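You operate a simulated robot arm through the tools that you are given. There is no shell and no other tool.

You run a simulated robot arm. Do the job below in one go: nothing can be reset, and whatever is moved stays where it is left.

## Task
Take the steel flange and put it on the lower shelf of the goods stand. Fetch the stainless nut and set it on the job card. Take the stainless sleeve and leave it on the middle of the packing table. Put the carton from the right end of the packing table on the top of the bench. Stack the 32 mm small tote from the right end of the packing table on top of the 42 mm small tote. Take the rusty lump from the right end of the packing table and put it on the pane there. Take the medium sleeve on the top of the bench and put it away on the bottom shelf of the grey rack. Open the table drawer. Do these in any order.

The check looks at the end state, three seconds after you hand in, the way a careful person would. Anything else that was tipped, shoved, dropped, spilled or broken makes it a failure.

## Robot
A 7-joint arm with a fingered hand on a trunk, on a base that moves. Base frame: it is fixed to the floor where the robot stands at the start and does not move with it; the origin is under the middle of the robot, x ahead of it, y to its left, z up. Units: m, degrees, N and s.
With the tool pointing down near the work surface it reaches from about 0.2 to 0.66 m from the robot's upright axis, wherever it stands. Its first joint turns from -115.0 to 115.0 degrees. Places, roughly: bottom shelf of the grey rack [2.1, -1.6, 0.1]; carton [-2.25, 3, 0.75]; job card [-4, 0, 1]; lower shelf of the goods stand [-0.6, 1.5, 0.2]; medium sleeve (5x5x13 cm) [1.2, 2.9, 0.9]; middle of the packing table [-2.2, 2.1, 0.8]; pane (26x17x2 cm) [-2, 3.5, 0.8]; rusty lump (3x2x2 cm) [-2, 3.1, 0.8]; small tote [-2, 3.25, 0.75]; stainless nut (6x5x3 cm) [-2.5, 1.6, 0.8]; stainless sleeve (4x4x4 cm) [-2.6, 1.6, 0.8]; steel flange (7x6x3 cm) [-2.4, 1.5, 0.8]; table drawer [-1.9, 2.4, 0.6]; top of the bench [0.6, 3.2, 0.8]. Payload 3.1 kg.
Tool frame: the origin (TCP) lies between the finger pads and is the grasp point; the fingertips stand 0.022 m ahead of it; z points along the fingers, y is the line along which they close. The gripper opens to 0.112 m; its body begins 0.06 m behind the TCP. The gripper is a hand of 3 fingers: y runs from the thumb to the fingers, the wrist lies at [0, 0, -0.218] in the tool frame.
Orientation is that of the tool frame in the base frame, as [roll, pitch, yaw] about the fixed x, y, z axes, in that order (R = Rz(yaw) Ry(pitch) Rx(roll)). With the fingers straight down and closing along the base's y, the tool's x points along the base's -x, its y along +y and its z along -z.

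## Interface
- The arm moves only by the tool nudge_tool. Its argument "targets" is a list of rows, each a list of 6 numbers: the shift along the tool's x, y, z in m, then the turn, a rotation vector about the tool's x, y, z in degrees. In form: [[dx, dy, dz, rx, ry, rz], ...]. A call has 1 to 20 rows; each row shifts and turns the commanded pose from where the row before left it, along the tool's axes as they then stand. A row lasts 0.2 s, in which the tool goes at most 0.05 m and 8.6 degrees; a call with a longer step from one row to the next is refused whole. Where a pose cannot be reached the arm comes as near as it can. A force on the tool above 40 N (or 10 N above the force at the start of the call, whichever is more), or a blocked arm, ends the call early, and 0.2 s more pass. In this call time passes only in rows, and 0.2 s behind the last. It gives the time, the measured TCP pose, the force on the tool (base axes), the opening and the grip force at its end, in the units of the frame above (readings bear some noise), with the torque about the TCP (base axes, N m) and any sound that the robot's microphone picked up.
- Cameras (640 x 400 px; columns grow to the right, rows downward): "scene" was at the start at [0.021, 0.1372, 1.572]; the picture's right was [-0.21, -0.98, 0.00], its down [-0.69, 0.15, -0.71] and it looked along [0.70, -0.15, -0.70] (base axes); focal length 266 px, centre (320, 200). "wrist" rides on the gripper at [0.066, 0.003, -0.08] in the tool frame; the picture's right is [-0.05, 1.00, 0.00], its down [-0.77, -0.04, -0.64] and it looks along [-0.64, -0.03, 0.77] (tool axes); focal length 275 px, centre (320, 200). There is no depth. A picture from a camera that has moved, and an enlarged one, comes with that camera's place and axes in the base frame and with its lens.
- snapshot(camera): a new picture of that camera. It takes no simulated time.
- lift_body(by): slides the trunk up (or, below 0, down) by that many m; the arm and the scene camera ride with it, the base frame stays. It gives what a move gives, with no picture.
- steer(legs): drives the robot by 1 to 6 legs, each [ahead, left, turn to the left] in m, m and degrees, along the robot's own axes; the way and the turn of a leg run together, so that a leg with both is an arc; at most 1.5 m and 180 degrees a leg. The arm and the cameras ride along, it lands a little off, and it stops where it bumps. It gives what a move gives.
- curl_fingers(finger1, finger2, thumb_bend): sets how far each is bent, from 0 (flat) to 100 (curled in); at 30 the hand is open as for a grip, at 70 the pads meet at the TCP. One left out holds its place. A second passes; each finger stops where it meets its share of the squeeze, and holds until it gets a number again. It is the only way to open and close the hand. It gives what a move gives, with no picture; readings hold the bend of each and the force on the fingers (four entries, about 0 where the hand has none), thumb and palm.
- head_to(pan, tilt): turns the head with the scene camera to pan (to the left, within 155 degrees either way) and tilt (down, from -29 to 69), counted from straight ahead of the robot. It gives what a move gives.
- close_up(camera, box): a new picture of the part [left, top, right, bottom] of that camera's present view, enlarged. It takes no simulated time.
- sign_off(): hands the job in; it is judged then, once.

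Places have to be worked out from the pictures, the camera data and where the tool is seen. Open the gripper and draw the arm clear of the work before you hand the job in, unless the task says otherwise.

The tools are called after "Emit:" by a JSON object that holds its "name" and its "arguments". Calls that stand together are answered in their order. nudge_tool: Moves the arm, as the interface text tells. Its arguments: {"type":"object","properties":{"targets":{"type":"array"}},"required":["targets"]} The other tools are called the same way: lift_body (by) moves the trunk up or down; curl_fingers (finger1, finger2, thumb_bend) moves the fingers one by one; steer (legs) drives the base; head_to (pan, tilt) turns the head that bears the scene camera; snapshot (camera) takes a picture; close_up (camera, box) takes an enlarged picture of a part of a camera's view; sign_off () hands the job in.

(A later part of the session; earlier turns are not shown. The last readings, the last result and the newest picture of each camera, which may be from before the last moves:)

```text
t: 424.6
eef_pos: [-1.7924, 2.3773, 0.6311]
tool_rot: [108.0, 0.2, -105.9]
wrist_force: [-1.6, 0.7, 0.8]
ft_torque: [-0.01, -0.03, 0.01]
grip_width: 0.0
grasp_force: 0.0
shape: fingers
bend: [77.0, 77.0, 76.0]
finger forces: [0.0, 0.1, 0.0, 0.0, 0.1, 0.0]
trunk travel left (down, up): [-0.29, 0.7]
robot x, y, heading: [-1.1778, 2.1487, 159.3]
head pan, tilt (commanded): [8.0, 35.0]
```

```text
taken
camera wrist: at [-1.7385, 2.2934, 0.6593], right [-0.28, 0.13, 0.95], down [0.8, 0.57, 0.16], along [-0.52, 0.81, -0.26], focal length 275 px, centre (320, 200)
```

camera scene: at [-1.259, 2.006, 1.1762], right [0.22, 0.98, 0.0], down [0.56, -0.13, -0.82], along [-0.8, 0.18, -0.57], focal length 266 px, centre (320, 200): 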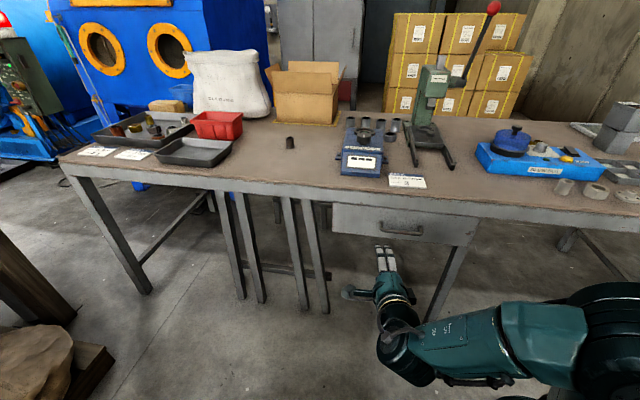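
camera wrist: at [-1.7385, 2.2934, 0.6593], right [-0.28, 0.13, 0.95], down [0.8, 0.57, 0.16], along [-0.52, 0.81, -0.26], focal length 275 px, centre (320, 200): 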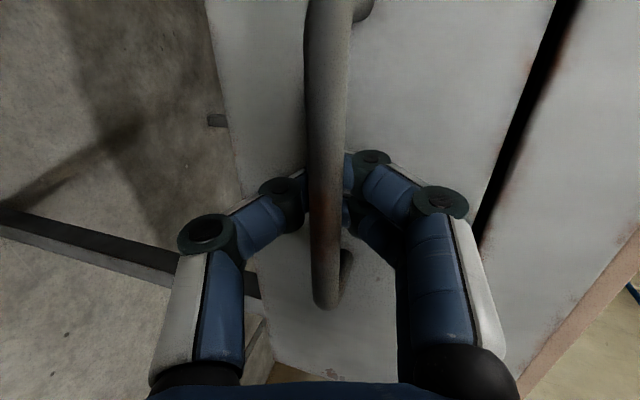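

The fingers have met behind the bar, so it is hooked. I pull straight out 5 cm with the arm and watch the force.

Emit:
{"name": "nudge_tool", "arguments": {"targets": [[0.0008, -0.003, -0.0095, 0, 0, 0], [0.0012, -0.0046, -0.0142, 0, 0, 0], [0.0012, -0.0046, -0.0142, 0, 0, 0], [0.0012, -0.0046, -0.0142, 0, 0, 0], [0, 0, 0, 0, 0, 0]]}}

Emit:
{"name": "close_up", "arguments": {"camera": "scene", "box": [310, 170, 500, 300]}}

Emit:
{"name": "snapshot", "arguments": {"camera": "wrist"}}

```text
t: 425.9
eef_pos: [-1.7419, 2.3591, 0.6321]
tool_rot: [107.9, 0.1, -105.9]
wrist_force: [-0.7, 0.2, 0.1]
ft_torque: [0.0, 0.01, -0.02]
grip_width: 0.0001
grasp_force: 0.1
shape: fingers
bend: [77.0, 78.0, 76.0]
finger forces: [0.0, 0.0, 0.0, 0.0, 0.0, 0.0]
trunk travel left (down, up): [-0.29, 0.7]
robot x, y, heading: [-1.1719, 2.1484, 159.6]
head pan, tilt (commanded): [8.0, 35.0]
```

```text
3.08 times, centred on (405, 235) of scene
camera zoom: at [-1.259, 2.006, 1.1762], right [0.22, 0.98, 0.0], down [0.56, -0.13, -0.82], along [-0.8, 0.18, -0.57], focal length 819 px, centre (58, 92)
```

zoom: 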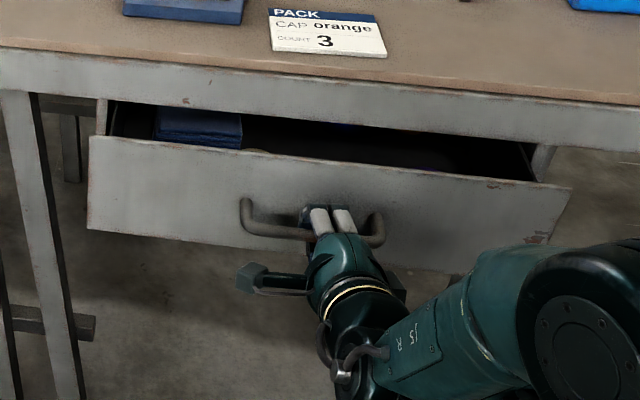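

```text
taken
camera wrist: at [-1.6869, 2.2746, 0.6595], right [-0.28, 0.13, 0.95], down [0.8, 0.57, 0.16], along [-0.52, 0.81, -0.26], focal length 275 px, centre (320, 200)
```

wrist: 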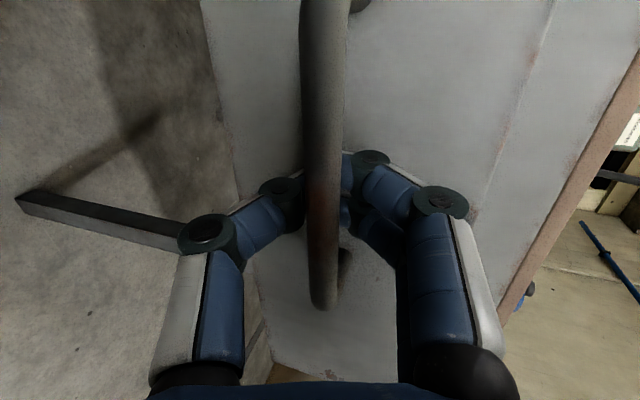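

The drawer slides out easily. I pull it further by driving 16 cm backward.

Emit:
{"name": "steer", "arguments": {"legs": [[-0.16, 0, 0]]}}

Emit:
{"name": "snapshot", "arguments": {"camera": "scene"}}

Emit:
{"name": "snapshot", "arguments": {"camera": "wrist"}}

```text
t: 427.3
eef_pos: [-1.5919, 2.3004, 0.6314]
tool_rot: [107.9, 0.1, -105.7]
wrist_force: [1.1, -0.5, 0.3]
ft_torque: [0.0, 0.0, 0.02]
grip_width: 0.0001
grasp_force: 0.1
shape: fingers
bend: [77.0, 78.0, 76.0]
finger forces: [0.0, 0.1, 0.1, 0.1, 0.0, 0.0]
trunk travel left (down, up): [-0.29, 0.7]
robot x, y, heading: [-1.0252, 2.0953, 159.5]
head pan, tilt (commanded): [8.0, 35.0]
```

```text
taken
camera scene: at [-1.1081, 1.9494, 1.1762], right [0.22, 0.98, 0.0], down [0.56, -0.12, -0.82], along [-0.8, 0.18, -0.57], focal length 266 px, centre (320, 200)
```

scene: 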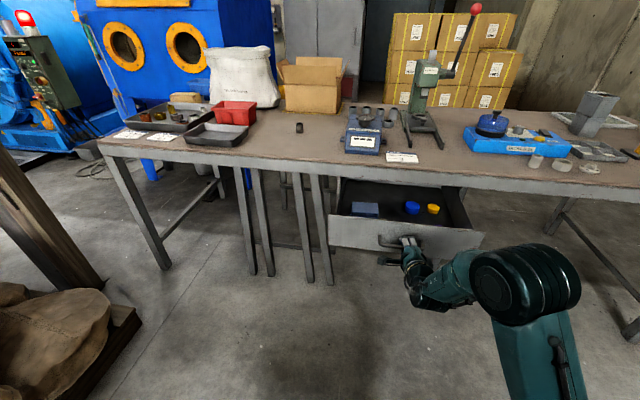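

```text
taken
camera wrist: at [-1.537, 2.2169, 0.6596], right [-0.28, 0.13, 0.95], down [0.8, 0.57, 0.16], along [-0.53, 0.81, -0.26], focal length 275 px, centre (320, 200)
```

wrist: 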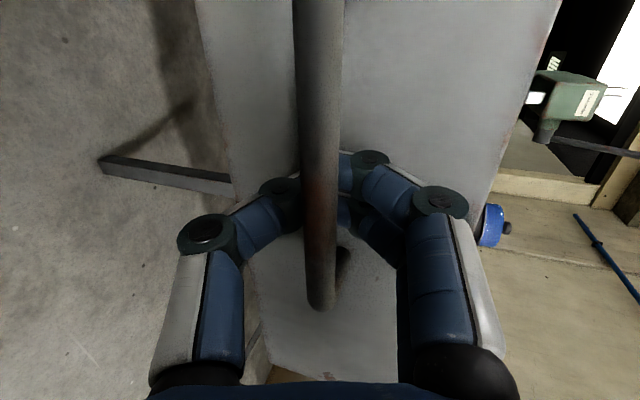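

The drawer is ~21 cm out, with things visible inside. I pull a bit more with the arm, force-guarded, to see whether it reaches its stop.

Emit:
{"name": "nudge_tool", "arguments": {"targets": [[0.0016, -0.0061, -0.019, 0, 0, 0], [0.0016, -0.0061, -0.019, 0, 0, 0], [0.0016, -0.0061, -0.019, 0, 0, 0], [0, 0, 0, 0, 0, 0]]}}

Emit:
{"name": "snapshot", "arguments": {"camera": "scene"}}

```text
t: 428.3
eef_pos: [-1.5349, 2.2789, 0.6312]
tool_rot: [107.9, 0.1, -105.7]
wrist_force: [0.2, -0.2, 0.7]
ft_torque: [-0.01, 0.01, -0.05]
grip_width: 0.0003
grasp_force: 0.0
shape: fingers
bend: [78.0, 78.0, 76.0]
finger forces: [0.0, 0.0, 0.0, 0.1, 0.0, 0.0]
trunk travel left (down, up): [-0.29, 0.7]
robot x, y, heading: [-1.029, 2.093, 159.5]
head pan, tilt (commanded): [8.0, 35.0]
```

```text
taken
camera scene: at [-1.1081, 1.9494, 1.1762], right [0.22, 0.98, 0.0], down [0.56, -0.12, -0.82], along [-0.8, 0.18, -0.57], focal length 266 px, centre (320, 200)
```

scene: 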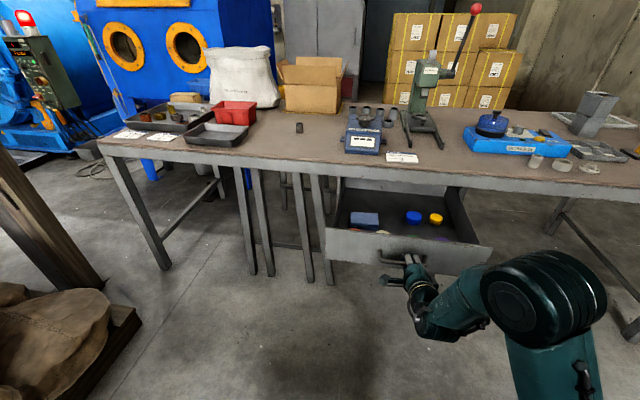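

The drawer stands open about 27 cm. I open the fingers just enough to let the bar go and draw the hand straight back.

Emit:
{"name": "curl_fingers", "arguments": {"finger1": 57, "finger2": 57, "thumb_bend": 57}}

Emit:
{"name": "snapshot", "arguments": {"camera": "wrist"}}

Emit:
{"name": "nudge_tool", "arguments": {"targets": [[0, 0, -0.012, 0, 0, 0], [0, 0, -0.02, 0, 0, 0], [0, 0, -0.03, 0, 0, 0], [0, 0, -0.04, 0, 0, 0], [0, 0, 0, 0, 0, 0]]}}

Emit:
{"name": "snapshot", "arguments": {"camera": "scene"}}

```text
t: 429.3
eef_pos: [-1.5338, 2.2794, 0.6324]
tool_rot: [107.9, 0.0, -105.8]
wrist_force: [-0.7, 0.0, -0.6]
ft_torque: [0.02, 0.02, -0.03]
grip_width: 0.0375
grasp_force: 0.0
shape: fingers
bend: [56.0, 56.0, 56.0]
finger forces: [0.1, 0.1, 0.0, 0.0, 0.0, 0.0]
trunk travel left (down, up): [-0.29, 0.7]
robot x, y, heading: [-1.0278, 2.0942, 159.8]
head pan, tilt (commanded): [8.0, 35.0]
```

```text
taken
camera wrist: at [-1.4796, 2.1956, 0.66], right [-0.28, 0.13, 0.95], down [0.8, 0.57, 0.16], along [-0.53, 0.81, -0.26], focal length 275 px, centre (320, 200)
```

wrist: 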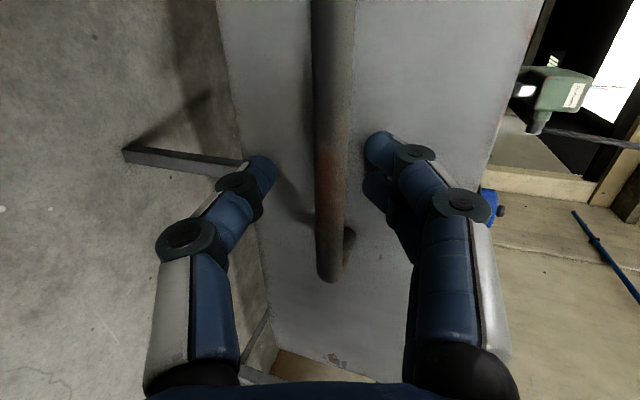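

```text
t: 430.5
eef_pos: [-1.442, 2.2542, 0.6635]
tool_rot: [107.9, 0.1, -105.8]
wrist_force: [0.1, 0.0, 0.2]
ft_torque: [0.01, 0.01, 0.0]
grip_width: 0.0379
grasp_force: 0.0
shape: fingers
bend: [56.0, 56.0, 56.0]
finger forces: [0.1, 0.1, 0.0, 0.1, 0.0, 0.0]
trunk travel left (down, up): [-0.29, 0.7]
robot x, y, heading: [-1.0273, 2.0932, 159.7]
head pan, tilt (commanded): [8.0, 35.0]
```

```text
taken
camera scene: at [-1.1078, 1.9494, 1.1762], right [0.22, 0.98, 0.0], down [0.56, -0.12, -0.82], along [-0.8, 0.18, -0.57], focal length 266 px, centre (320, 200)
```

scene: 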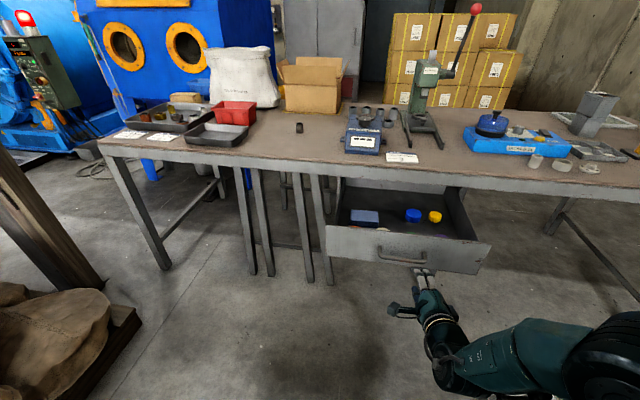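

The drawer stays open. I turn the hand back to its normal downward pose in the free space in front.

Emit:
{"name": "nudge_tool", "arguments": {"targets": [[0, 0, -0.03, 0, 0, -8], [0, 0, 0, 0, 0, -8], [0, 0, 0, 0, 0, -8], [0, 0, 0, 0, 0, -8], [0, 0, 0, 0, 0, -8], [0, 0, 0, 0, 0, -8], [0, 0, 0, 0, 0, -8], [0, 0, 0, 0, 0, -8], [0, 0, 0, 0, 0, -8], [0, 0, 0, 0, 0, -8], [0, 0, 0, 0, 0, -8], [0, 0, 0, 0, 0, -2]]}}

Emit:
{"name": "nudge_tool", "arguments": {"targets": [[0, 0, 0, 0, 8, 0], [0, 0, 0, 0, 8, 0], [0, 0, 0, 0, 8, 0], [0, 0, 0, 0, 8, 0], [0, 0, 0, 0, 8, 0], [0, 0, 0, 0, 8, 0], [0, 0, 0, 0, 8, 0], [0, 0, 0, 0, 8, 0], [0, 0, 0, 0, 8, 0], [0, 0, 0, 0, 0, 0]]}}

Emit:
{"name": "lift_body", "arguments": {"by": 0.3}}

```text
t: 433.1
eef_pos: [-1.4142, 2.2448, 0.6723]
tool_rot: [-179.2, 72.2, -15.0]
wrist_force: [0.2, -0.3, 0.2]
ft_torque: [-0.01, -0.02, 0.02]
grip_width: 0.0377
grasp_force: 0.1
shape: fingers
bend: [56.0, 56.0, 56.0]
finger forces: [0.0, 0.0, 0.1, 0.1, 0.0, 0.0]
trunk travel left (down, up): [-0.29, 0.7]
robot x, y, heading: [-1.0277, 2.094, 159.9]
head pan, tilt (commanded): [8.0, 35.0]
```

```text
t: 435.3
eef_pos: [-1.4156, 2.2452, 0.6725]
tool_rot: [-179.8, 0.0, -15.8]
wrist_force: [0.3, 0.7, -0.6]
ft_torque: [0.03, -0.01, 0.01]
grip_width: 0.0377
grasp_force: 0.0
shape: fingers
bend: [56.0, 56.0, 56.0]
finger forces: [0.0, 0.1, 0.1, 0.1, 0.1, 0.0]
trunk travel left (down, up): [-0.29, 0.7]
robot x, y, heading: [-1.0262, 2.0919, 159.3]
head pan, tilt (commanded): [8.0, 35.0]
```

```text
t: 438.3
eef_pos: [-1.4157, 2.2455, 0.9721]
tool_rot: [-179.9, 0.1, -15.8]
wrist_force: [-0.1, -0.8, 1.0]
ft_torque: [0.0, 0.04, -0.03]
grip_width: 0.0374
grasp_force: 0.0
shape: fingers
bend: [56.0, 56.0, 56.0]
finger forces: [0.1, 0.0, 0.1, 0.0, 0.1, 0.1]
trunk travel left (down, up): [-0.59, 0.4]
robot x, y, heading: [-1.0246, 2.0922, 159.6]
head pan, tilt (commanded): [8.0, 35.0]
```

Now the stainless nut. I drive back to the table's left end, going round the open drawer with good clearance.

Emit:
{"name": "steer", "arguments": {"legs": [[0.096, 0.626, 0], [0.5, 0.12, 0]]}}

Emit:
{"name": "head_to", "arguments": {"pan": 25, "tilt": 50}}

Emit:
{"name": "snapshot", "arguments": {"camera": "scene"}}

Emit:
{"name": "close_up", "arguments": {"camera": "scene", "box": [240, 130, 440, 260]}}

```text
t: 444.4
eef_pos: [-2.2336, 1.7666, 0.9715]
tool_rot: [-180.0, 0.0, -15.9]
wrist_force: [-0.1, 0.2, 0.0]
ft_torque: [-0.01, -0.02, -0.02]
grip_width: 0.0377
grasp_force: 0.2
shape: fingers
bend: [56.0, 56.0, 56.0]
finger forces: [0.0, 0.1, 0.1, 0.0, 0.0, 0.1]
trunk travel left (down, up): [-0.59, 0.4]
robot x, y, heading: [-1.8441, 1.6135, 159.5]
head pan, tilt (commanded): [8.0, 35.0]
```

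```text
t: 445.2
eef_pos: [-2.2339, 1.7666, 0.9721]
tool_rot: [-179.9, 0.1, -15.9]
wrist_force: [0.6, 1.1, 0.1]
ft_torque: [-0.04, -0.04, 0.0]
grip_width: 0.0376
grasp_force: 0.0
shape: fingers
bend: [56.0, 56.0, 56.0]
finger forces: [0.0, 0.1, 0.1, 0.0, 0.1, 0.1]
trunk travel left (down, up): [-0.59, 0.4]
robot x, y, heading: [-1.8438, 1.6092, 159.4]
head pan, tilt (commanded): [25.0, 50.0]
```

```text
taken
camera scene: at [-1.9191, 1.4443, 1.4545], right [-0.08, 1.0, 0.0], down [0.76, 0.06, -0.64], along [-0.64, -0.05, -0.77], focal length 266 px, centre (320, 200)
```

scene: 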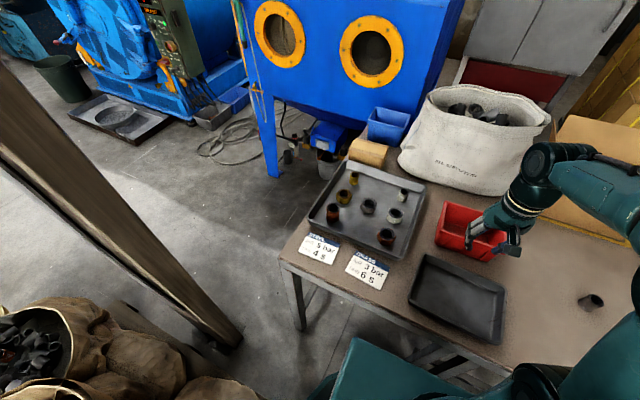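

```text
3.08 times, centred on (340, 195) of scene
camera zoom: at [-1.9191, 1.4443, 1.4545], right [-0.08, 1.0, 0.0], down [0.76, 0.06, -0.64], along [-0.64, -0.05, -0.77], focal length 819 px, centre (258, 215)
```

zoom: 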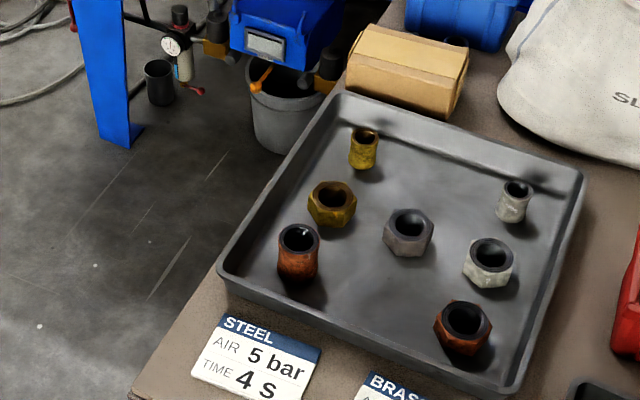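

The grey nut stands free at (-2.476,1.559). I turn the hand to its flats, pre-close to 49 and move over it with a 15° tilt.

Emit:
{"name": "curl_fingers", "arguments": {"finger1": 48, "finger2": 48, "thumb_bend": 48}}

Emit:
{"name": "nudge_tool", "arguments": {"targets": [[0, 0, 0, 0, 0, 6.1], [-0.0143, 0.0405, 0, 0, 0, 0], [-0.0143, 0.0405, 0, 0, 0, 0], [-0.0143, 0.0405, 0, 0, 0, 0], [-0.0143, 0.0405, 0, 0, 0, 0], [-0.0143, 0.0405, 0, 0, 0, 0], [-0.0143, 0.0405, 0, 0, 0, 0], [-0.0143, 0.0405, 0, 0, 0, 0], [0, 0, 0, 0, -7.5, 0], [0, 0, 0, 0, -7.5, 0], [-0.0451, 0, 0.0121, 0, 0, 0], [0, 0, 0, 0, 0, 0]]}}

Emit:
{"name": "snapshot", "arguments": {"camera": "wrist"}}

```text
t: 446.2
eef_pos: [-2.2347, 1.7665, 0.973]
tool_rot: [-179.9, 0.1, -15.9]
wrist_force: [-0.1, -0.9, 0.2]
ft_torque: [-0.02, 0.0, 0.02]
grip_width: 0.0603
grasp_force: 0.1
shape: fingers
bend: [48.0, 48.0, 48.0]
finger forces: [0.1, 0.1, 0.0, 0.0, 0.1, 0.0]
trunk travel left (down, up): [-0.59, 0.4]
robot x, y, heading: [-1.847, 1.6152, 159.3]
head pan, tilt (commanded): [25.0, 50.0]
```

```text
t: 448.8
eef_pos: [-2.476, 1.5566, 0.971]
tool_rot: [-179.8, 15.1, -22.0]
wrist_force: [-0.9, 0.1, -0.6]
ft_torque: [0.0, 0.01, 0.0]
grip_width: 0.0602
grasp_force: 0.1
shape: fingers
bend: [48.0, 48.0, 48.0]
finger forces: [0.1, 0.1, 0.1, 0.0, 0.0, 0.1]
trunk travel left (down, up): [-0.59, 0.4]
robot x, y, heading: [-1.8467, 1.6115, 159.3]
head pan, tilt (commanded): [25.0, 50.0]
```

```text
taken
camera wrist: at [-2.3971, 1.5232, 1.0324], right [-0.42, -0.91, 0.01], down [-0.52, 0.25, 0.82], along [-0.74, 0.33, -0.58], focal length 275 px, centre (320, 200)
```

wrist: 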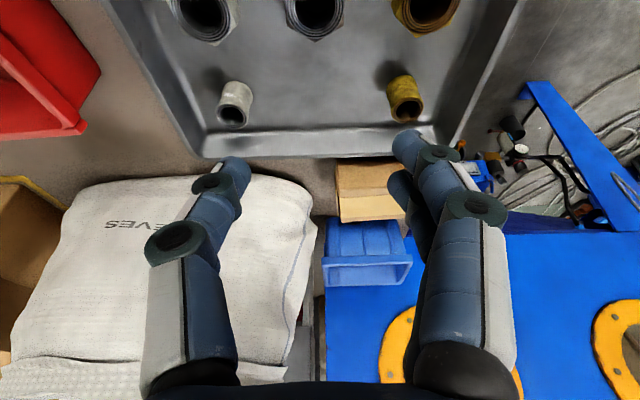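

The nut is ~5 mm to the right and slightly farther. I correct half-way while descending 9 cm and look again.

Emit:
{"name": "nudge_tool", "arguments": {"targets": [[-0.0048, -0.004, 0.0013, 0, 0, 0], [0.0078, 0, 0.029, 0, 0, 0], [0.0078, 0, 0.029, 0, 0, 0], [0.0078, 0, 0.029, 0, 0, 0], [0, 0, 0, 0, 0, 0]]}}

Emit:
{"name": "snapshot", "arguments": {"camera": "wrist"}}

```text
t: 450.0
eef_pos: [-2.4804, 1.5639, 0.8814]
tool_rot: [-179.8, 15.1, -21.9]
wrist_force: [-0.4, 0.0, 0.5]
ft_torque: [0.0, 0.01, 0.0]
grip_width: 0.0603
grasp_force: 0.1
shape: fingers
bend: [48.0, 48.0, 48.0]
finger forces: [0.1, 0.0, 0.1, 0.0, 0.1, 0.0]
trunk travel left (down, up): [-0.59, 0.4]
robot x, y, heading: [-1.8477, 1.6127, 159.5]
head pan, tilt (commanded): [25.0, 50.0]
```

```text
taken
camera wrist: at [-2.402, 1.5294, 0.942], right [-0.42, -0.91, 0.01], down [-0.52, 0.25, 0.81], along [-0.74, 0.33, -0.58], focal length 275 px, centre (320, 200)
```

wrist: 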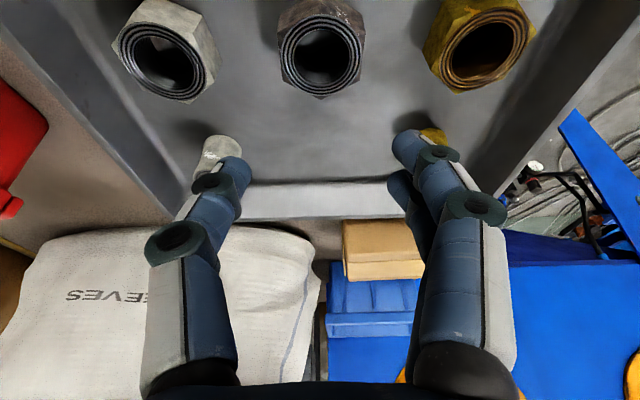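

Laterally exact now; the nut is ~8 mm nearer to me. I shift that and descend to z≈0.80.

Emit:
{"name": "nudge_tool", "arguments": {"targets": [[0.0077, 0, -0.0021, 0, 0, 0], [0.0078, 0, 0.029, 0, 0, 0], [0.0078, 0, 0.029, 0, 0, 0], [0.0039, 0, 0.0145, 0, 0, 0], [0, 0, 0, 0, 0, 0]]}}

Emit:
{"name": "snapshot", "arguments": {"camera": "wrist"}}

```text
t: 451.2
eef_pos: [-2.4713, 1.5598, 0.8055]
tool_rot: [-179.9, 15.1, -22.0]
wrist_force: [-1.0, 0.4, -0.1]
ft_torque: [0.01, 0.0, 0.0]
grip_width: 0.0606
grasp_force: 0.0
shape: fingers
bend: [48.0, 48.0, 48.0]
finger forces: [0.1, 0.0, 0.0, 0.0, 0.1, 0.1]
trunk travel left (down, up): [-0.59, 0.4]
robot x, y, heading: [-1.8451, 1.6105, 159.5]
head pan, tilt (commanded): [25.0, 50.0]
```

```text
taken
camera wrist: at [-2.3937, 1.5264, 0.8665], right [-0.42, -0.91, 0.01], down [-0.52, 0.25, 0.81], along [-0.74, 0.33, -0.58], focal length 275 px, centre (320, 200)
```

wrist: 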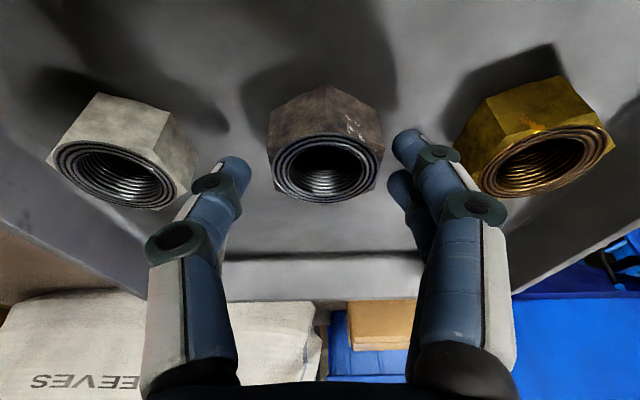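

The nut is centred between the fingers, neighbours clear by ~1 cm. I lower 7 mm and close.

Emit:
{"name": "nudge_tool", "arguments": {"targets": [[0.0018, 0.002, 0.0068, 0, 0, 0], [0, 0, 0, 0, 0, 0]]}}

Emit:
{"name": "curl_fingers", "arguments": {"finger1": 72, "finger2": 72, "thumb_bend": 72}}

Emit:
{"name": "snapshot", "arguments": {"camera": "wrist"}}

```text
t: 451.8
eef_pos: [-2.4716, 1.5583, 0.7989]
tool_rot: [-179.8, 15.2, -22.0]
wrist_force: [1.0, 0.0, -0.1]
ft_torque: [0.0, -0.02, -0.03]
grip_width: 0.0604
grasp_force: 0.1
shape: fingers
bend: [48.0, 48.0, 48.0]
finger forces: [0.1, 0.1, 0.0, 0.0, 0.1, 0.0]
trunk travel left (down, up): [-0.59, 0.4]
robot x, y, heading: [-1.8481, 1.6143, 159.3]
head pan, tilt (commanded): [25.0, 50.0]
```

```text
t: 452.8
eef_pos: [-2.4721, 1.5585, 0.7991]
tool_rot: [-179.9, 15.0, -21.9]
wrist_force: [-0.6, 0.1, -0.2]
ft_torque: [-0.01, -0.01, 0.01]
grip_width: 0.041
grasp_force: 17.5
shape: fingers
bend: [56.0, 57.0, 61.0]
finger forces: [8.8, 8.9, 0.1, 0.0, 17.7, 0.0]
trunk travel left (down, up): [-0.59, 0.4]
robot x, y, heading: [-1.8456, 1.6122, 159.5]
head pan, tilt (commanded): [25.0, 50.0]
```

```text
taken
camera wrist: at [-2.3949, 1.5244, 0.8599], right [-0.42, -0.91, 0.01], down [-0.52, 0.25, 0.81], along [-0.74, 0.33, -0.58], focal length 275 px, centre (320, 200)
```

wrist: 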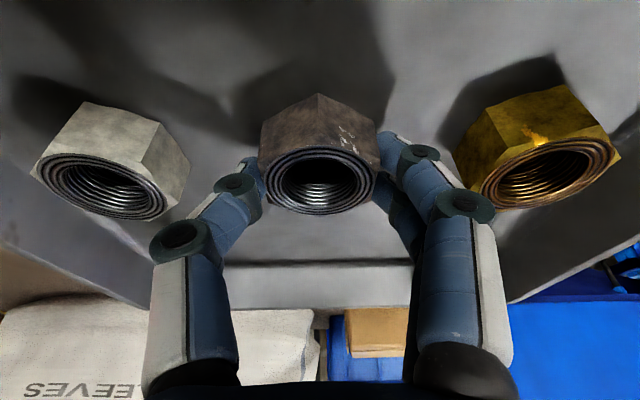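

Firm even grip (17 N). I lift, draw the arm in and drive the long way round — past the stand's bench end — to the open floor.

Emit:
{"name": "lift_body", "arguments": {"by": 0.18}}

Emit:
{"name": "nudge_tool", "arguments": {"targets": [[0.0386, 0, -0.0104, 0, 0, 0], [0.0386, 0, -0.0104, 0, 0, 0], [0.0386, 0, -0.0104, 0, 0, 0], [0.0386, 0, -0.0104, 0, 0, 0], [0.0386, 0, -0.0104, 0, 0, 0], [0, 0, 0, 0, 0, 0]]}}

Emit:
{"name": "snapshot", "arguments": {"camera": "wrist"}}

Emit:
{"name": "steer", "arguments": {"legs": [[-0.5085, -0.1133, 0], [-0.0487, -0.6695, 0], [-0.3926, -0.5204, 0], [-1.018, 0.1532, 0], [-0.5315, 1.1359, 0], [-0.2505, 1.241, 0]]}}

```text
t: 454.8
eef_pos: [-2.4732, 1.559, 0.9798]
tool_rot: [-179.9, 15.1, -22.0]
wrist_force: [0.2, 0.2, -1.9]
ft_torque: [-0.01, 0.01, -0.03]
grip_width: 0.0408
grasp_force: 16.8
shape: fingers
bend: [56.0, 57.0, 61.0]
finger forces: [8.8, 9.0, 0.0, 0.1, 17.6, 0.0]
trunk travel left (down, up): [-0.77, 0.22]
robot x, y, heading: [-1.8479, 1.6119, 159.5]
head pan, tilt (commanded): [25.0, 50.0]
```

```text
t: 456.2
eef_pos: [-2.2887, 1.486, 0.9799]
tool_rot: [-180.0, 15.0, -22.0]
wrist_force: [0.3, -0.1, -2.6]
ft_torque: [0.0, -0.01, -0.02]
grip_width: 0.0407
grasp_force: 17.2
shape: fingers
bend: [56.0, 57.0, 61.0]
finger forces: [8.7, 8.7, 0.0, 0.0, 17.4, 0.0]
trunk travel left (down, up): [-0.77, 0.22]
robot x, y, heading: [-1.8442, 1.6126, 159.4]
head pan, tilt (commanded): [25.0, 50.0]
```

```text
taken
camera wrist: at [-2.2102, 1.4515, 1.0412], right [-0.42, -0.91, 0.01], down [-0.52, 0.25, 0.81], along [-0.74, 0.33, -0.58], focal length 275 px, centre (320, 200)
```

wrist: 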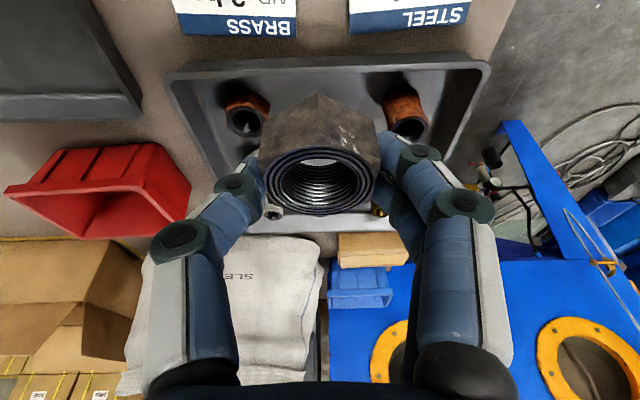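

```text
t: 482.5
eef_pos: [-0.0464, -0.628, 0.9812]
tool_rot: [-179.9, 15.1, -19.3]
wrist_force: [0.7, 0.9, -2.3]
ft_torque: [-0.03, 0.0, -0.02]
grip_width: 0.0408
grasp_force: 17.2
shape: fingers
bend: [56.0, 57.0, 61.0]
finger forces: [8.6, 8.9, 0.0, 0.1, 17.4, 0.0]
trunk travel left (down, up): [-0.77, 0.22]
robot x, y, heading: [0.3879, -0.4823, 162.3]
head pan, tilt (commanded): [25.0, 50.0]
```

I'm on the open floor. I drive toward the tumbler with the job card, staying clear of the bag pallet, and look ahead.

Emit:
{"name": "steer", "arguments": {"legs": [[1.195, 0.82, 0], [1.2, 0.3, 0]]}}

Emit:
{"name": "head_to", "arguments": {"pan": 0, "tilt": 25}}

Emit:
{"name": "snapshot", "arguments": {"camera": "scene"}}

```text
t: 495.6
eef_pos: [-2.683, -0.9241, 0.9802]
tool_rot: [-179.8, 15.2, -19.3]
wrist_force: [0.0, -0.4, -3.3]
ft_torque: [0.0, 0.0, -0.04]
grip_width: 0.0409
grasp_force: 17.6
shape: fingers
bend: [56.0, 57.0, 61.0]
finger forces: [8.5, 9.0, 0.0, 0.1, 17.5, 0.1]
trunk travel left (down, up): [-0.77, 0.22]
robot x, y, heading: [-2.2468, -0.7783, 162.0]
head pan, tilt (commanded): [25.0, 50.0]
```

```text
t: 496.5
eef_pos: [-2.6823, -0.9252, 0.9807]
tool_rot: [-179.9, 15.1, -19.2]
wrist_force: [-1.0, 0.2, -1.6]
ft_torque: [-0.01, -0.04, 0.0]
grip_width: 0.0407
grasp_force: 18.0
shape: fingers
bend: [56.0, 57.0, 61.0]
finger forces: [8.6, 8.9, 0.0, 0.0, 17.5, 0.1]
trunk travel left (down, up): [-0.77, 0.22]
robot x, y, heading: [-2.249, -0.7778, 162.2]
head pan, tilt (commanded): [0.0, 25.0]
```

```text
taken
camera scene: at [-2.3237, -0.9109, 1.6718], right [0.31, 0.95, 0.0], down [0.4, -0.13, -0.91], along [-0.86, 0.28, -0.42], focal length 266 px, centre (320, 200)
```

scene: 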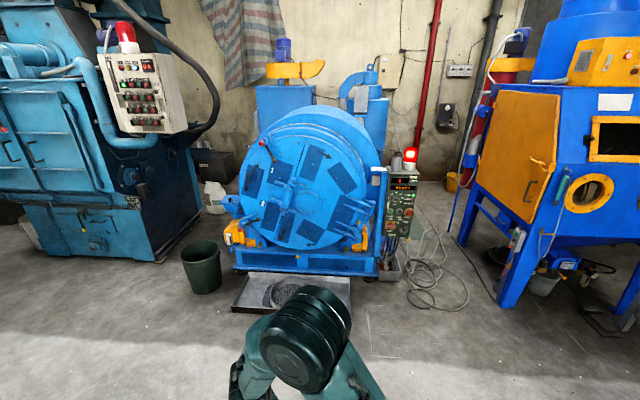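

The control panel with its red lamp is ahead; something lies on top to its left. I enlarge it.

Emit:
{"name": "close_up", "arguments": {"camera": "scene", "box": [340, 130, 460, 230]}}

Emit:
{"name": "close_up", "arguments": {"camera": "scene", "box": [360, 140, 420, 190]}}

```text
4.00 times, centred on (400, 180) of scene
camera zoom: at [-2.3237, -0.9109, 1.6718], right [0.31, 0.95, 0.0], down [0.4, -0.13, -0.91], along [-0.86, 0.28, -0.42], focal length 1065 px, centre (0, 280)
```

zoom: 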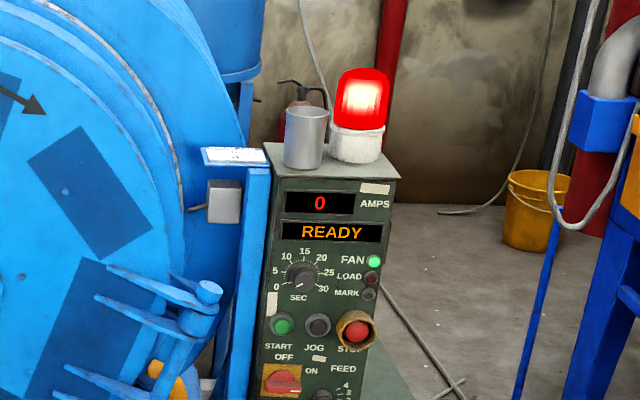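

```text
8.00 times, centred on (390, 165) of scene
camera zoom: at [-2.3237, -0.9109, 1.6718], right [0.31, 0.95, 0.0], down [0.4, -0.13, -0.91], along [-0.86, 0.28, -0.42], focal length 2129 px, centre (-240, 480)
```

zoom: 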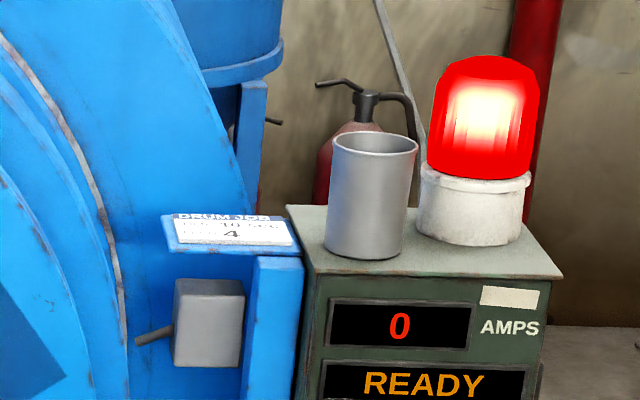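

The job card lies on a small blue shelf left of the control panel, beside a metal cup. A floor tray and hoses lie near, so I approach in steps: first to about (-2.95,-0.35).

Emit:
{"name": "steer", "arguments": {"legs": [[0.75, -0.2, 5]]}}

Emit:
{"name": "head_to", "arguments": {"pan": 0, "tilt": 35}}

Emit:
{"name": "snapshot", "arguments": {"camera": "scene"}}

Emit:
{"name": "close_up", "arguments": {"camera": "scene", "box": [340, 80, 500, 200]}}

```text
t: 500.6
eef_pos: [-3.3314, -0.5661, 0.9799]
tool_rot: [-180.0, 15.1, -14.6]
wrist_force: [-0.4, 0.0, -1.8]
ft_torque: [0.01, 0.01, 0.01]
grip_width: 0.0408
grasp_force: 17.4
shape: fingers
bend: [56.0, 57.0, 61.0]
finger forces: [8.7, 8.8, 0.0, 0.0, 17.4, 0.1]
trunk travel left (down, up): [-0.77, 0.22]
robot x, y, heading: [-2.9078, -0.3796, 166.8]
head pan, tilt (commanded): [0.0, 25.0]
```

```text
t: 501.4
eef_pos: [-3.3313, -0.5673, 0.9819]
tool_rot: [-179.9, 15.1, -14.5]
wrist_force: [-0.4, -0.4, -1.7]
ft_torque: [-0.01, -0.04, 0.0]
grip_width: 0.0408
grasp_force: 17.8
shape: fingers
bend: [56.0, 57.0, 61.0]
finger forces: [8.7, 8.8, 0.0, 0.1, 17.6, 0.0]
trunk travel left (down, up): [-0.77, 0.22]
robot x, y, heading: [-2.9103, -0.3887, 166.8]
head pan, tilt (commanded): [0.0, 35.0]
```

```text
taken
camera scene: at [-2.9715, -0.5251, 1.6562], right [0.23, 0.97, 0.0], down [0.56, -0.13, -0.82], along [-0.8, 0.19, -0.57], focal length 266 px, centre (320, 200)
```

scene: 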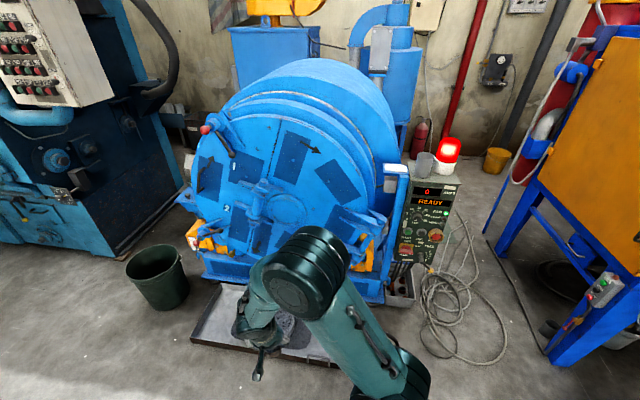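

```text
3.33 times, centred on (420, 140) of scene
camera zoom: at [-2.9715, -0.5251, 1.6562], right [0.23, 0.97, 0.0], down [0.56, -0.13, -0.82], along [-0.8, 0.19, -0.57], focal length 887 px, centre (-13, 400)
```

zoom: 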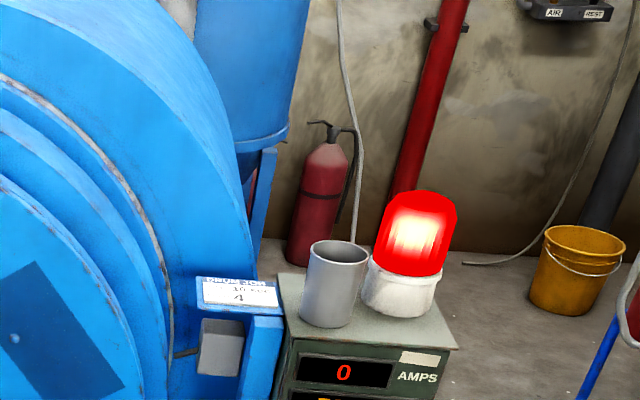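

Triangulation puts the card at (-4.03,0.107), z≈1.03, facing −20°. To avoid the drum I first raise the hand and bring it to the middle, then drive to (-3.43,0.02), between floor tray and hoses.

Emit:
{"name": "lift_body", "arguments": {"by": 0.16}}

Emit:
{"name": "nudge_tool", "arguments": {"targets": [[0, -0.045, 0, 0, 0, 0], [0, -0.045, 0, 0, 0, 0], [0, -0.045, 0, 0, 0, 0], [0, -0.045, 0, 0, 0, 0], [0, -0.045, 0, 0, 0, 0], [0, -0.045, 0, 0, 0, 0], [0, 0, 0, 0, 0, 0]]}}

Emit:
{"name": "snapshot", "arguments": {"camera": "scene"}}

```text
t: 503.2
eef_pos: [-3.3323, -0.5675, 1.1402]
tool_rot: [-180.0, 15.2, -14.6]
wrist_force: [-1.0, 0.5, -2.4]
ft_torque: [-0.03, -0.03, -0.01]
grip_width: 0.0408
grasp_force: 17.8
shape: fingers
bend: [56.0, 57.0, 61.0]
finger forces: [8.5, 9.0, 0.0, 0.0, 17.4, 0.0]
trunk travel left (down, up): [-0.93, 0.06]
robot x, y, heading: [-2.9102, -0.3831, 166.8]
head pan, tilt (commanded): [0.0, 35.0]
```

```text
t: 504.8
eef_pos: [-3.2645, -0.3049, 1.1417]
tool_rot: [-179.9, 15.0, -14.5]
wrist_force: [-0.5, -0.5, -2.1]
ft_torque: [-0.01, -0.03, -0.02]
grip_width: 0.0405
grasp_force: 17.9
shape: fingers
bend: [56.0, 56.0, 61.0]
finger forces: [8.6, 8.8, 0.1, 0.1, 17.5, 0.1]
trunk travel left (down, up): [-0.93, 0.06]
robot x, y, heading: [-2.9074, -0.3845, 166.9]
head pan, tilt (commanded): [0.0, 35.0]
```

```text
taken
camera scene: at [-2.9728, -0.5264, 1.816], right [0.23, 0.97, 0.0], down [0.56, -0.13, -0.82], along [-0.8, 0.19, -0.57], focal length 266 px, centre (320, 200)
```

scene: 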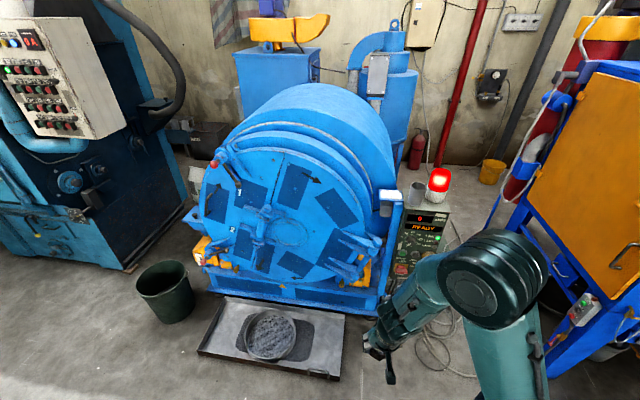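

The tray's right corner is at (-3.62,-0.25), leaving enough room. I drive to the placing position, slightly short first.

Emit:
{"name": "steer", "arguments": {"legs": [[0.55, -0.26, -2]]}}

Emit:
{"name": "head_to", "arguments": {"pan": 10, "tilt": 50}}

Emit:
{"name": "snapshot", "arguments": {"camera": "scene"}}

Emit:
{"name": "snapshot", "arguments": {"camera": "wrist"}}

```text
t: 508.2
eef_pos: [-3.7353, 0.1006, 1.1417]
tool_rot: [-179.9, 15.2, -16.9]
wrist_force: [-0.5, -0.3, -2.3]
ft_torque: [-0.02, -0.01, 0.03]
grip_width: 0.0407
grasp_force: 17.0
shape: fingers
bend: [56.0, 56.0, 61.0]
finger forces: [8.6, 8.7, 0.1, 0.0, 17.3, 0.0]
trunk travel left (down, up): [-0.93, 0.06]
robot x, y, heading: [-3.3836, 0.0082, 164.8]
head pan, tilt (commanded): [0.0, 35.0]
```

```text
t: 509.0
eef_pos: [-3.7364, 0.1, 1.1409]
tool_rot: [-179.8, 15.1, -16.9]
wrist_force: [0.6, 0.1, -2.1]
ft_torque: [-0.02, -0.02, 0.02]
grip_width: 0.0408
grasp_force: 17.3
shape: fingers
bend: [56.0, 56.0, 61.0]
finger forces: [8.6, 8.8, 0.0, 0.0, 17.4, 0.0]
trunk travel left (down, up): [-0.93, 0.06]
robot x, y, heading: [-3.3838, 0.0079, 164.6]
head pan, tilt (commanded): [10.0, 50.0]
```

```text
taken
camera scene: at [-3.4435, -0.1466, 1.7945], right [0.1, 1.0, 0.0], down [0.76, -0.07, -0.64], along [-0.64, 0.06, -0.77], focal length 266 px, centre (320, 200)
```

scene: 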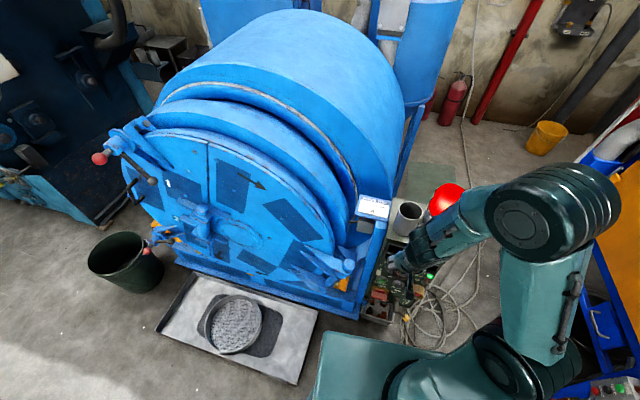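

```text
taken
camera wrist: at [-3.6547, 0.0739, 1.2019], right [-0.33, -0.94, 0.01], down [-0.54, 0.2, 0.81], along [-0.77, 0.27, -0.58], focal length 275 px, centre (320, 200)
```

wrist: 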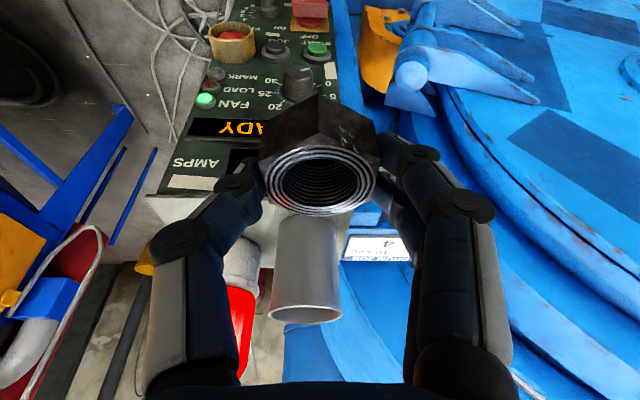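

The card and the cup are well visible. I enlarge the card to refine its position.

Emit:
{"name": "close_up", "arguments": {"camera": "scene", "box": [330, 170, 450, 260]}}

Emit:
{"name": "close_up", "arguments": {"camera": "wrist", "box": [260, 190, 440, 330]}}

```text
4.44 times, centred on (390, 215) of scene
camera zoom: at [-3.4435, -0.1466, 1.7945], right [0.1, 1.0, 0.0], down [0.76, -0.07, -0.64], along [-0.64, 0.06, -0.77], focal length 1183 px, centre (9, 133)
```

zoom: 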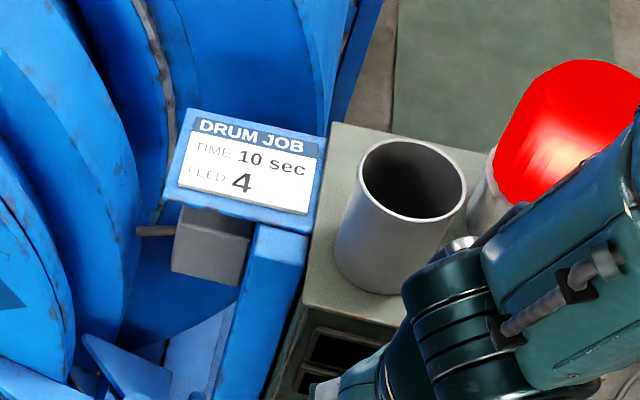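

```text
2.86 times, centred on (350, 260) of wrist
camera zoom: at [-3.6547, 0.0739, 1.2019], right [-0.33, -0.94, 0.01], down [-0.54, 0.2, 0.81], along [-0.77, 0.27, -0.58], focal length 786 px, centre (234, 29)
```

zoom: 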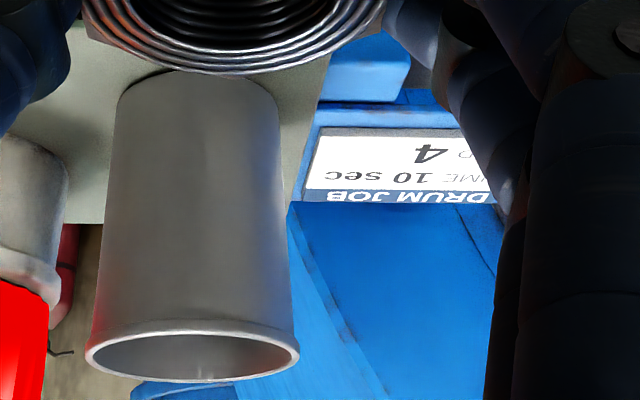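

The card centre is (-4.030,0.109), the cup stands at (-3.936,0.192) up to z≈1.12. I go 4 cm closer, raise the hand above the cup's height and move over the card.

Emit:
{"name": "steer", "arguments": {"legs": [[0.045, 0, 0]]}}

Emit:
{"name": "nudge_tool", "arguments": {"targets": [[-0.0129, 0, -0.0483, 0, 0, 0], [0, 0.035, 0, 0, 0, 0], [0, 0.035, 0, 0, 0, 0], [-0.0387, 0, 0.0104, 0, 0, 0], [-0.0387, 0, 0.0104, 0, 0, 0], [-0.0387, 0, 0.0104, 0, 0, 0], [0, 0, 0, 0, 0, 0]]}}

Emit:
{"name": "snapshot", "arguments": {"camera": "wrist"}}

Emit:
{"name": "close_up", "arguments": {"camera": "scene", "box": [330, 150, 470, 260]}}

```text
t: 509.9
eef_pos: [-3.7762, 0.1133, 1.1422]
tool_rot: [-179.9, 15.2, -16.9]
wrist_force: [0.2, 0.0, -1.4]
ft_torque: [-0.01, -0.02, 0.01]
grip_width: 0.0407
grasp_force: 17.4
shape: fingers
bend: [56.0, 56.0, 61.0]
finger forces: [8.6, 8.8, 0.0, 0.0, 17.4, 0.0]
trunk travel left (down, up): [-0.93, 0.06]
robot x, y, heading: [-3.4252, 0.0197, 164.1]
head pan, tilt (commanded): [10.0, 50.0]
```

```text
t: 511.5
eef_pos: [-3.9127, 0.0813, 1.1911]
tool_rot: [-179.9, 15.2, -17.0]
wrist_force: [0.5, 0.2, -2.1]
ft_torque: [-0.01, -0.01, -0.02]
grip_width: 0.0408
grasp_force: 17.3
shape: fingers
bend: [56.0, 56.0, 61.0]
finger forces: [8.7, 9.0, 0.0, 0.0, 17.6, 0.0]
trunk travel left (down, up): [-0.93, 0.06]
robot x, y, heading: [-3.4269, 0.0203, 164.3]
head pan, tilt (commanded): [10.0, 50.0]
```

```text
taken
camera wrist: at [-3.8323, 0.054, 1.2519], right [-0.34, -0.94, 0.01], down [-0.54, 0.2, 0.81], along [-0.77, 0.27, -0.58], focal length 275 px, centre (320, 200)
```

wrist: 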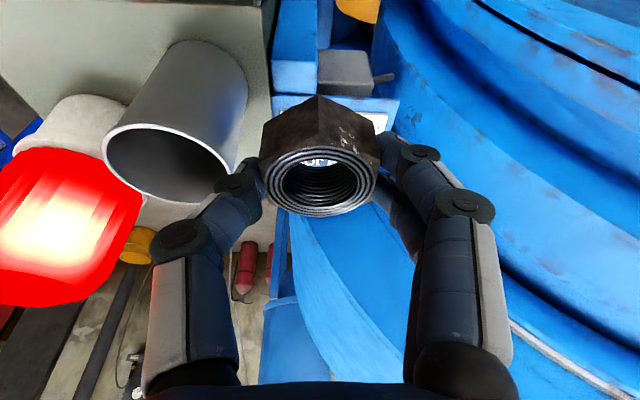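

```text
3.64 times, centred on (400, 205) of scene
camera zoom: at [-3.4849, -0.1344, 1.7946], right [0.1, 1.0, 0.0], down [0.76, -0.08, -0.64], along [-0.64, 0.06, -0.77], focal length 968 px, centre (29, 182)
```

zoom: 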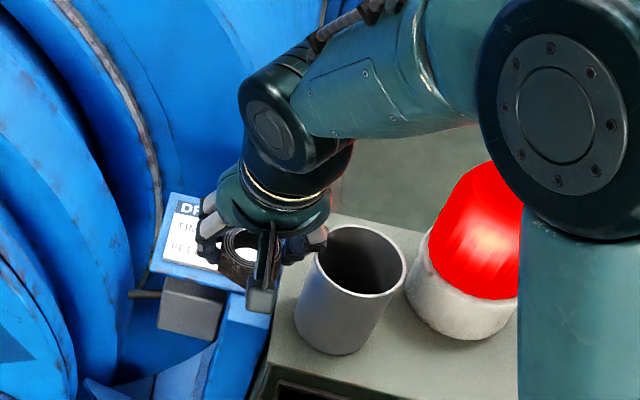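

The hand is above the cup's height and beside it. I go forward the last 12 cm so the nut hangs over the card.

Emit:
{"name": "nudge_tool", "arguments": {"targets": [[-0.0387, 0.0005, 0.0104, 0, 0, 0], [-0.0387, 0.0005, 0.0104, 0, 0, 0], [-0.0387, 0.0005, 0.0104, 0, 0, 0], [0, 0, 0, 0, 0, 0]]}}

Emit:
{"name": "snapshot", "arguments": {"camera": "wrist"}}

Emit:
{"name": "close_up", "arguments": {"camera": "scene", "box": [330, 150, 470, 260]}}

```text
t: 512.5
eef_pos: [-4.0302, 0.1137, 1.1891]
tool_rot: [-179.9, 15.1, -17.0]
wrist_force: [1.2, 0.3, -2.0]
ft_torque: [0.0, 0.01, 0.02]
grip_width: 0.0406
grasp_force: 17.8
shape: fingers
bend: [56.0, 56.0, 61.0]
finger forces: [8.8, 8.8, 0.0, 0.0, 17.6, 0.0]
trunk travel left (down, up): [-0.93, 0.06]
robot x, y, heading: [-3.4266, 0.0196, 164.3]
head pan, tilt (commanded): [10.0, 50.0]
```

```text
taken
camera wrist: at [-3.9495, 0.0867, 1.2497], right [-0.34, -0.94, 0.01], down [-0.54, 0.2, 0.81], along [-0.77, 0.27, -0.58], focal length 275 px, centre (320, 200)
```

wrist: 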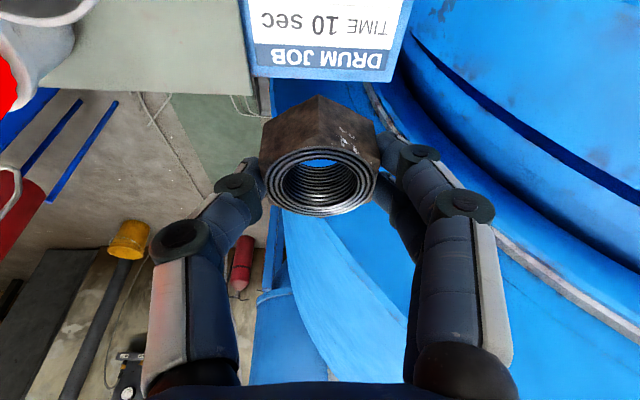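

```text
3.64 times, centred on (400, 205) of scene
camera zoom: at [-3.486, -0.1347, 1.7945], right [0.1, 1.0, 0.0], down [0.76, -0.08, -0.64], along [-0.64, 0.06, -0.77], focal length 968 px, centre (29, 182)
```

zoom: 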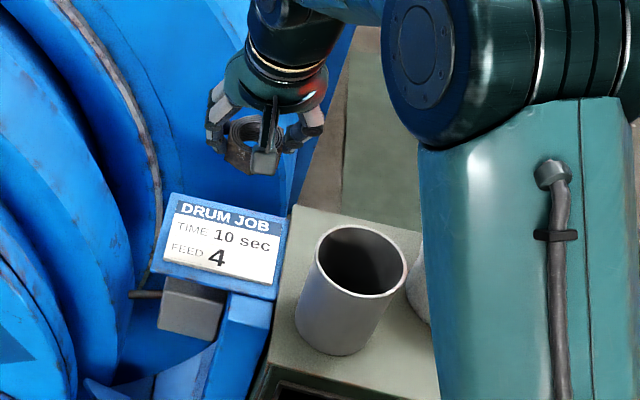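

The nut hangs over the card within ~4 mm of its centre, with the fingers clear of cup and drum. I descend 9 cm by arm and look.

Emit:
{"name": "nudge_tool", "arguments": {"targets": [[0.0078, 0, 0.029, 0, 0, 0], [0.0078, 0, 0.029, 0, 0, 0], [0.0065, 0, 0.0241, 0, 0, 0], [0, 0, 0, 0, 0, 0]]}}

Emit:
{"name": "snapshot", "arguments": {"camera": "wrist"}}

Emit:
{"name": "close_up", "arguments": {"camera": "scene", "box": [330, 150, 470, 260]}}

```text
t: 513.5
eef_pos: [-4.0297, 0.1167, 1.1055]
tool_rot: [-179.9, 15.0, -17.0]
wrist_force: [0.4, 0.3, -2.0]
ft_torque: [0.0, -0.04, 0.0]
grip_width: 0.0407
grasp_force: 18.0
shape: fingers
bend: [56.0, 56.0, 61.0]
finger forces: [8.7, 8.9, 0.1, 0.1, 17.6, 0.0]
trunk travel left (down, up): [-0.93, 0.06]
robot x, y, heading: [-3.4272, 0.0194, 164.2]
head pan, tilt (commanded): [10.0, 50.0]
```

```text
taken
camera wrist: at [-3.9498, 0.088, 1.1654], right [-0.34, -0.94, 0.01], down [-0.54, 0.2, 0.81], along [-0.77, 0.27, -0.58], focal length 275 px, centre (320, 200)
```

wrist: 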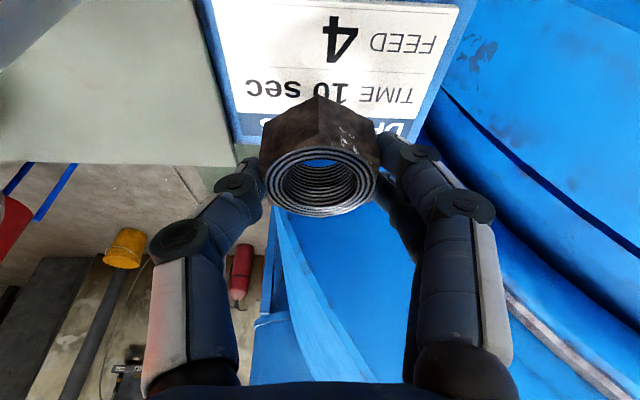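

```text
3.64 times, centred on (400, 205) of scene
camera zoom: at [-3.4866, -0.1347, 1.7945], right [0.1, 1.0, 0.0], down [0.76, -0.08, -0.64], along [-0.64, 0.06, -0.77], focal length 968 px, centre (29, 182)
```

zoom: 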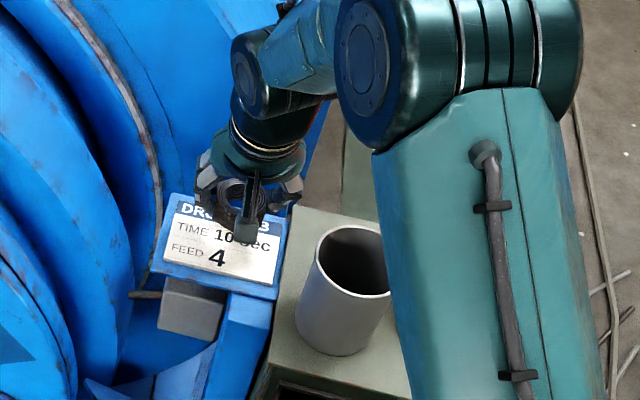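

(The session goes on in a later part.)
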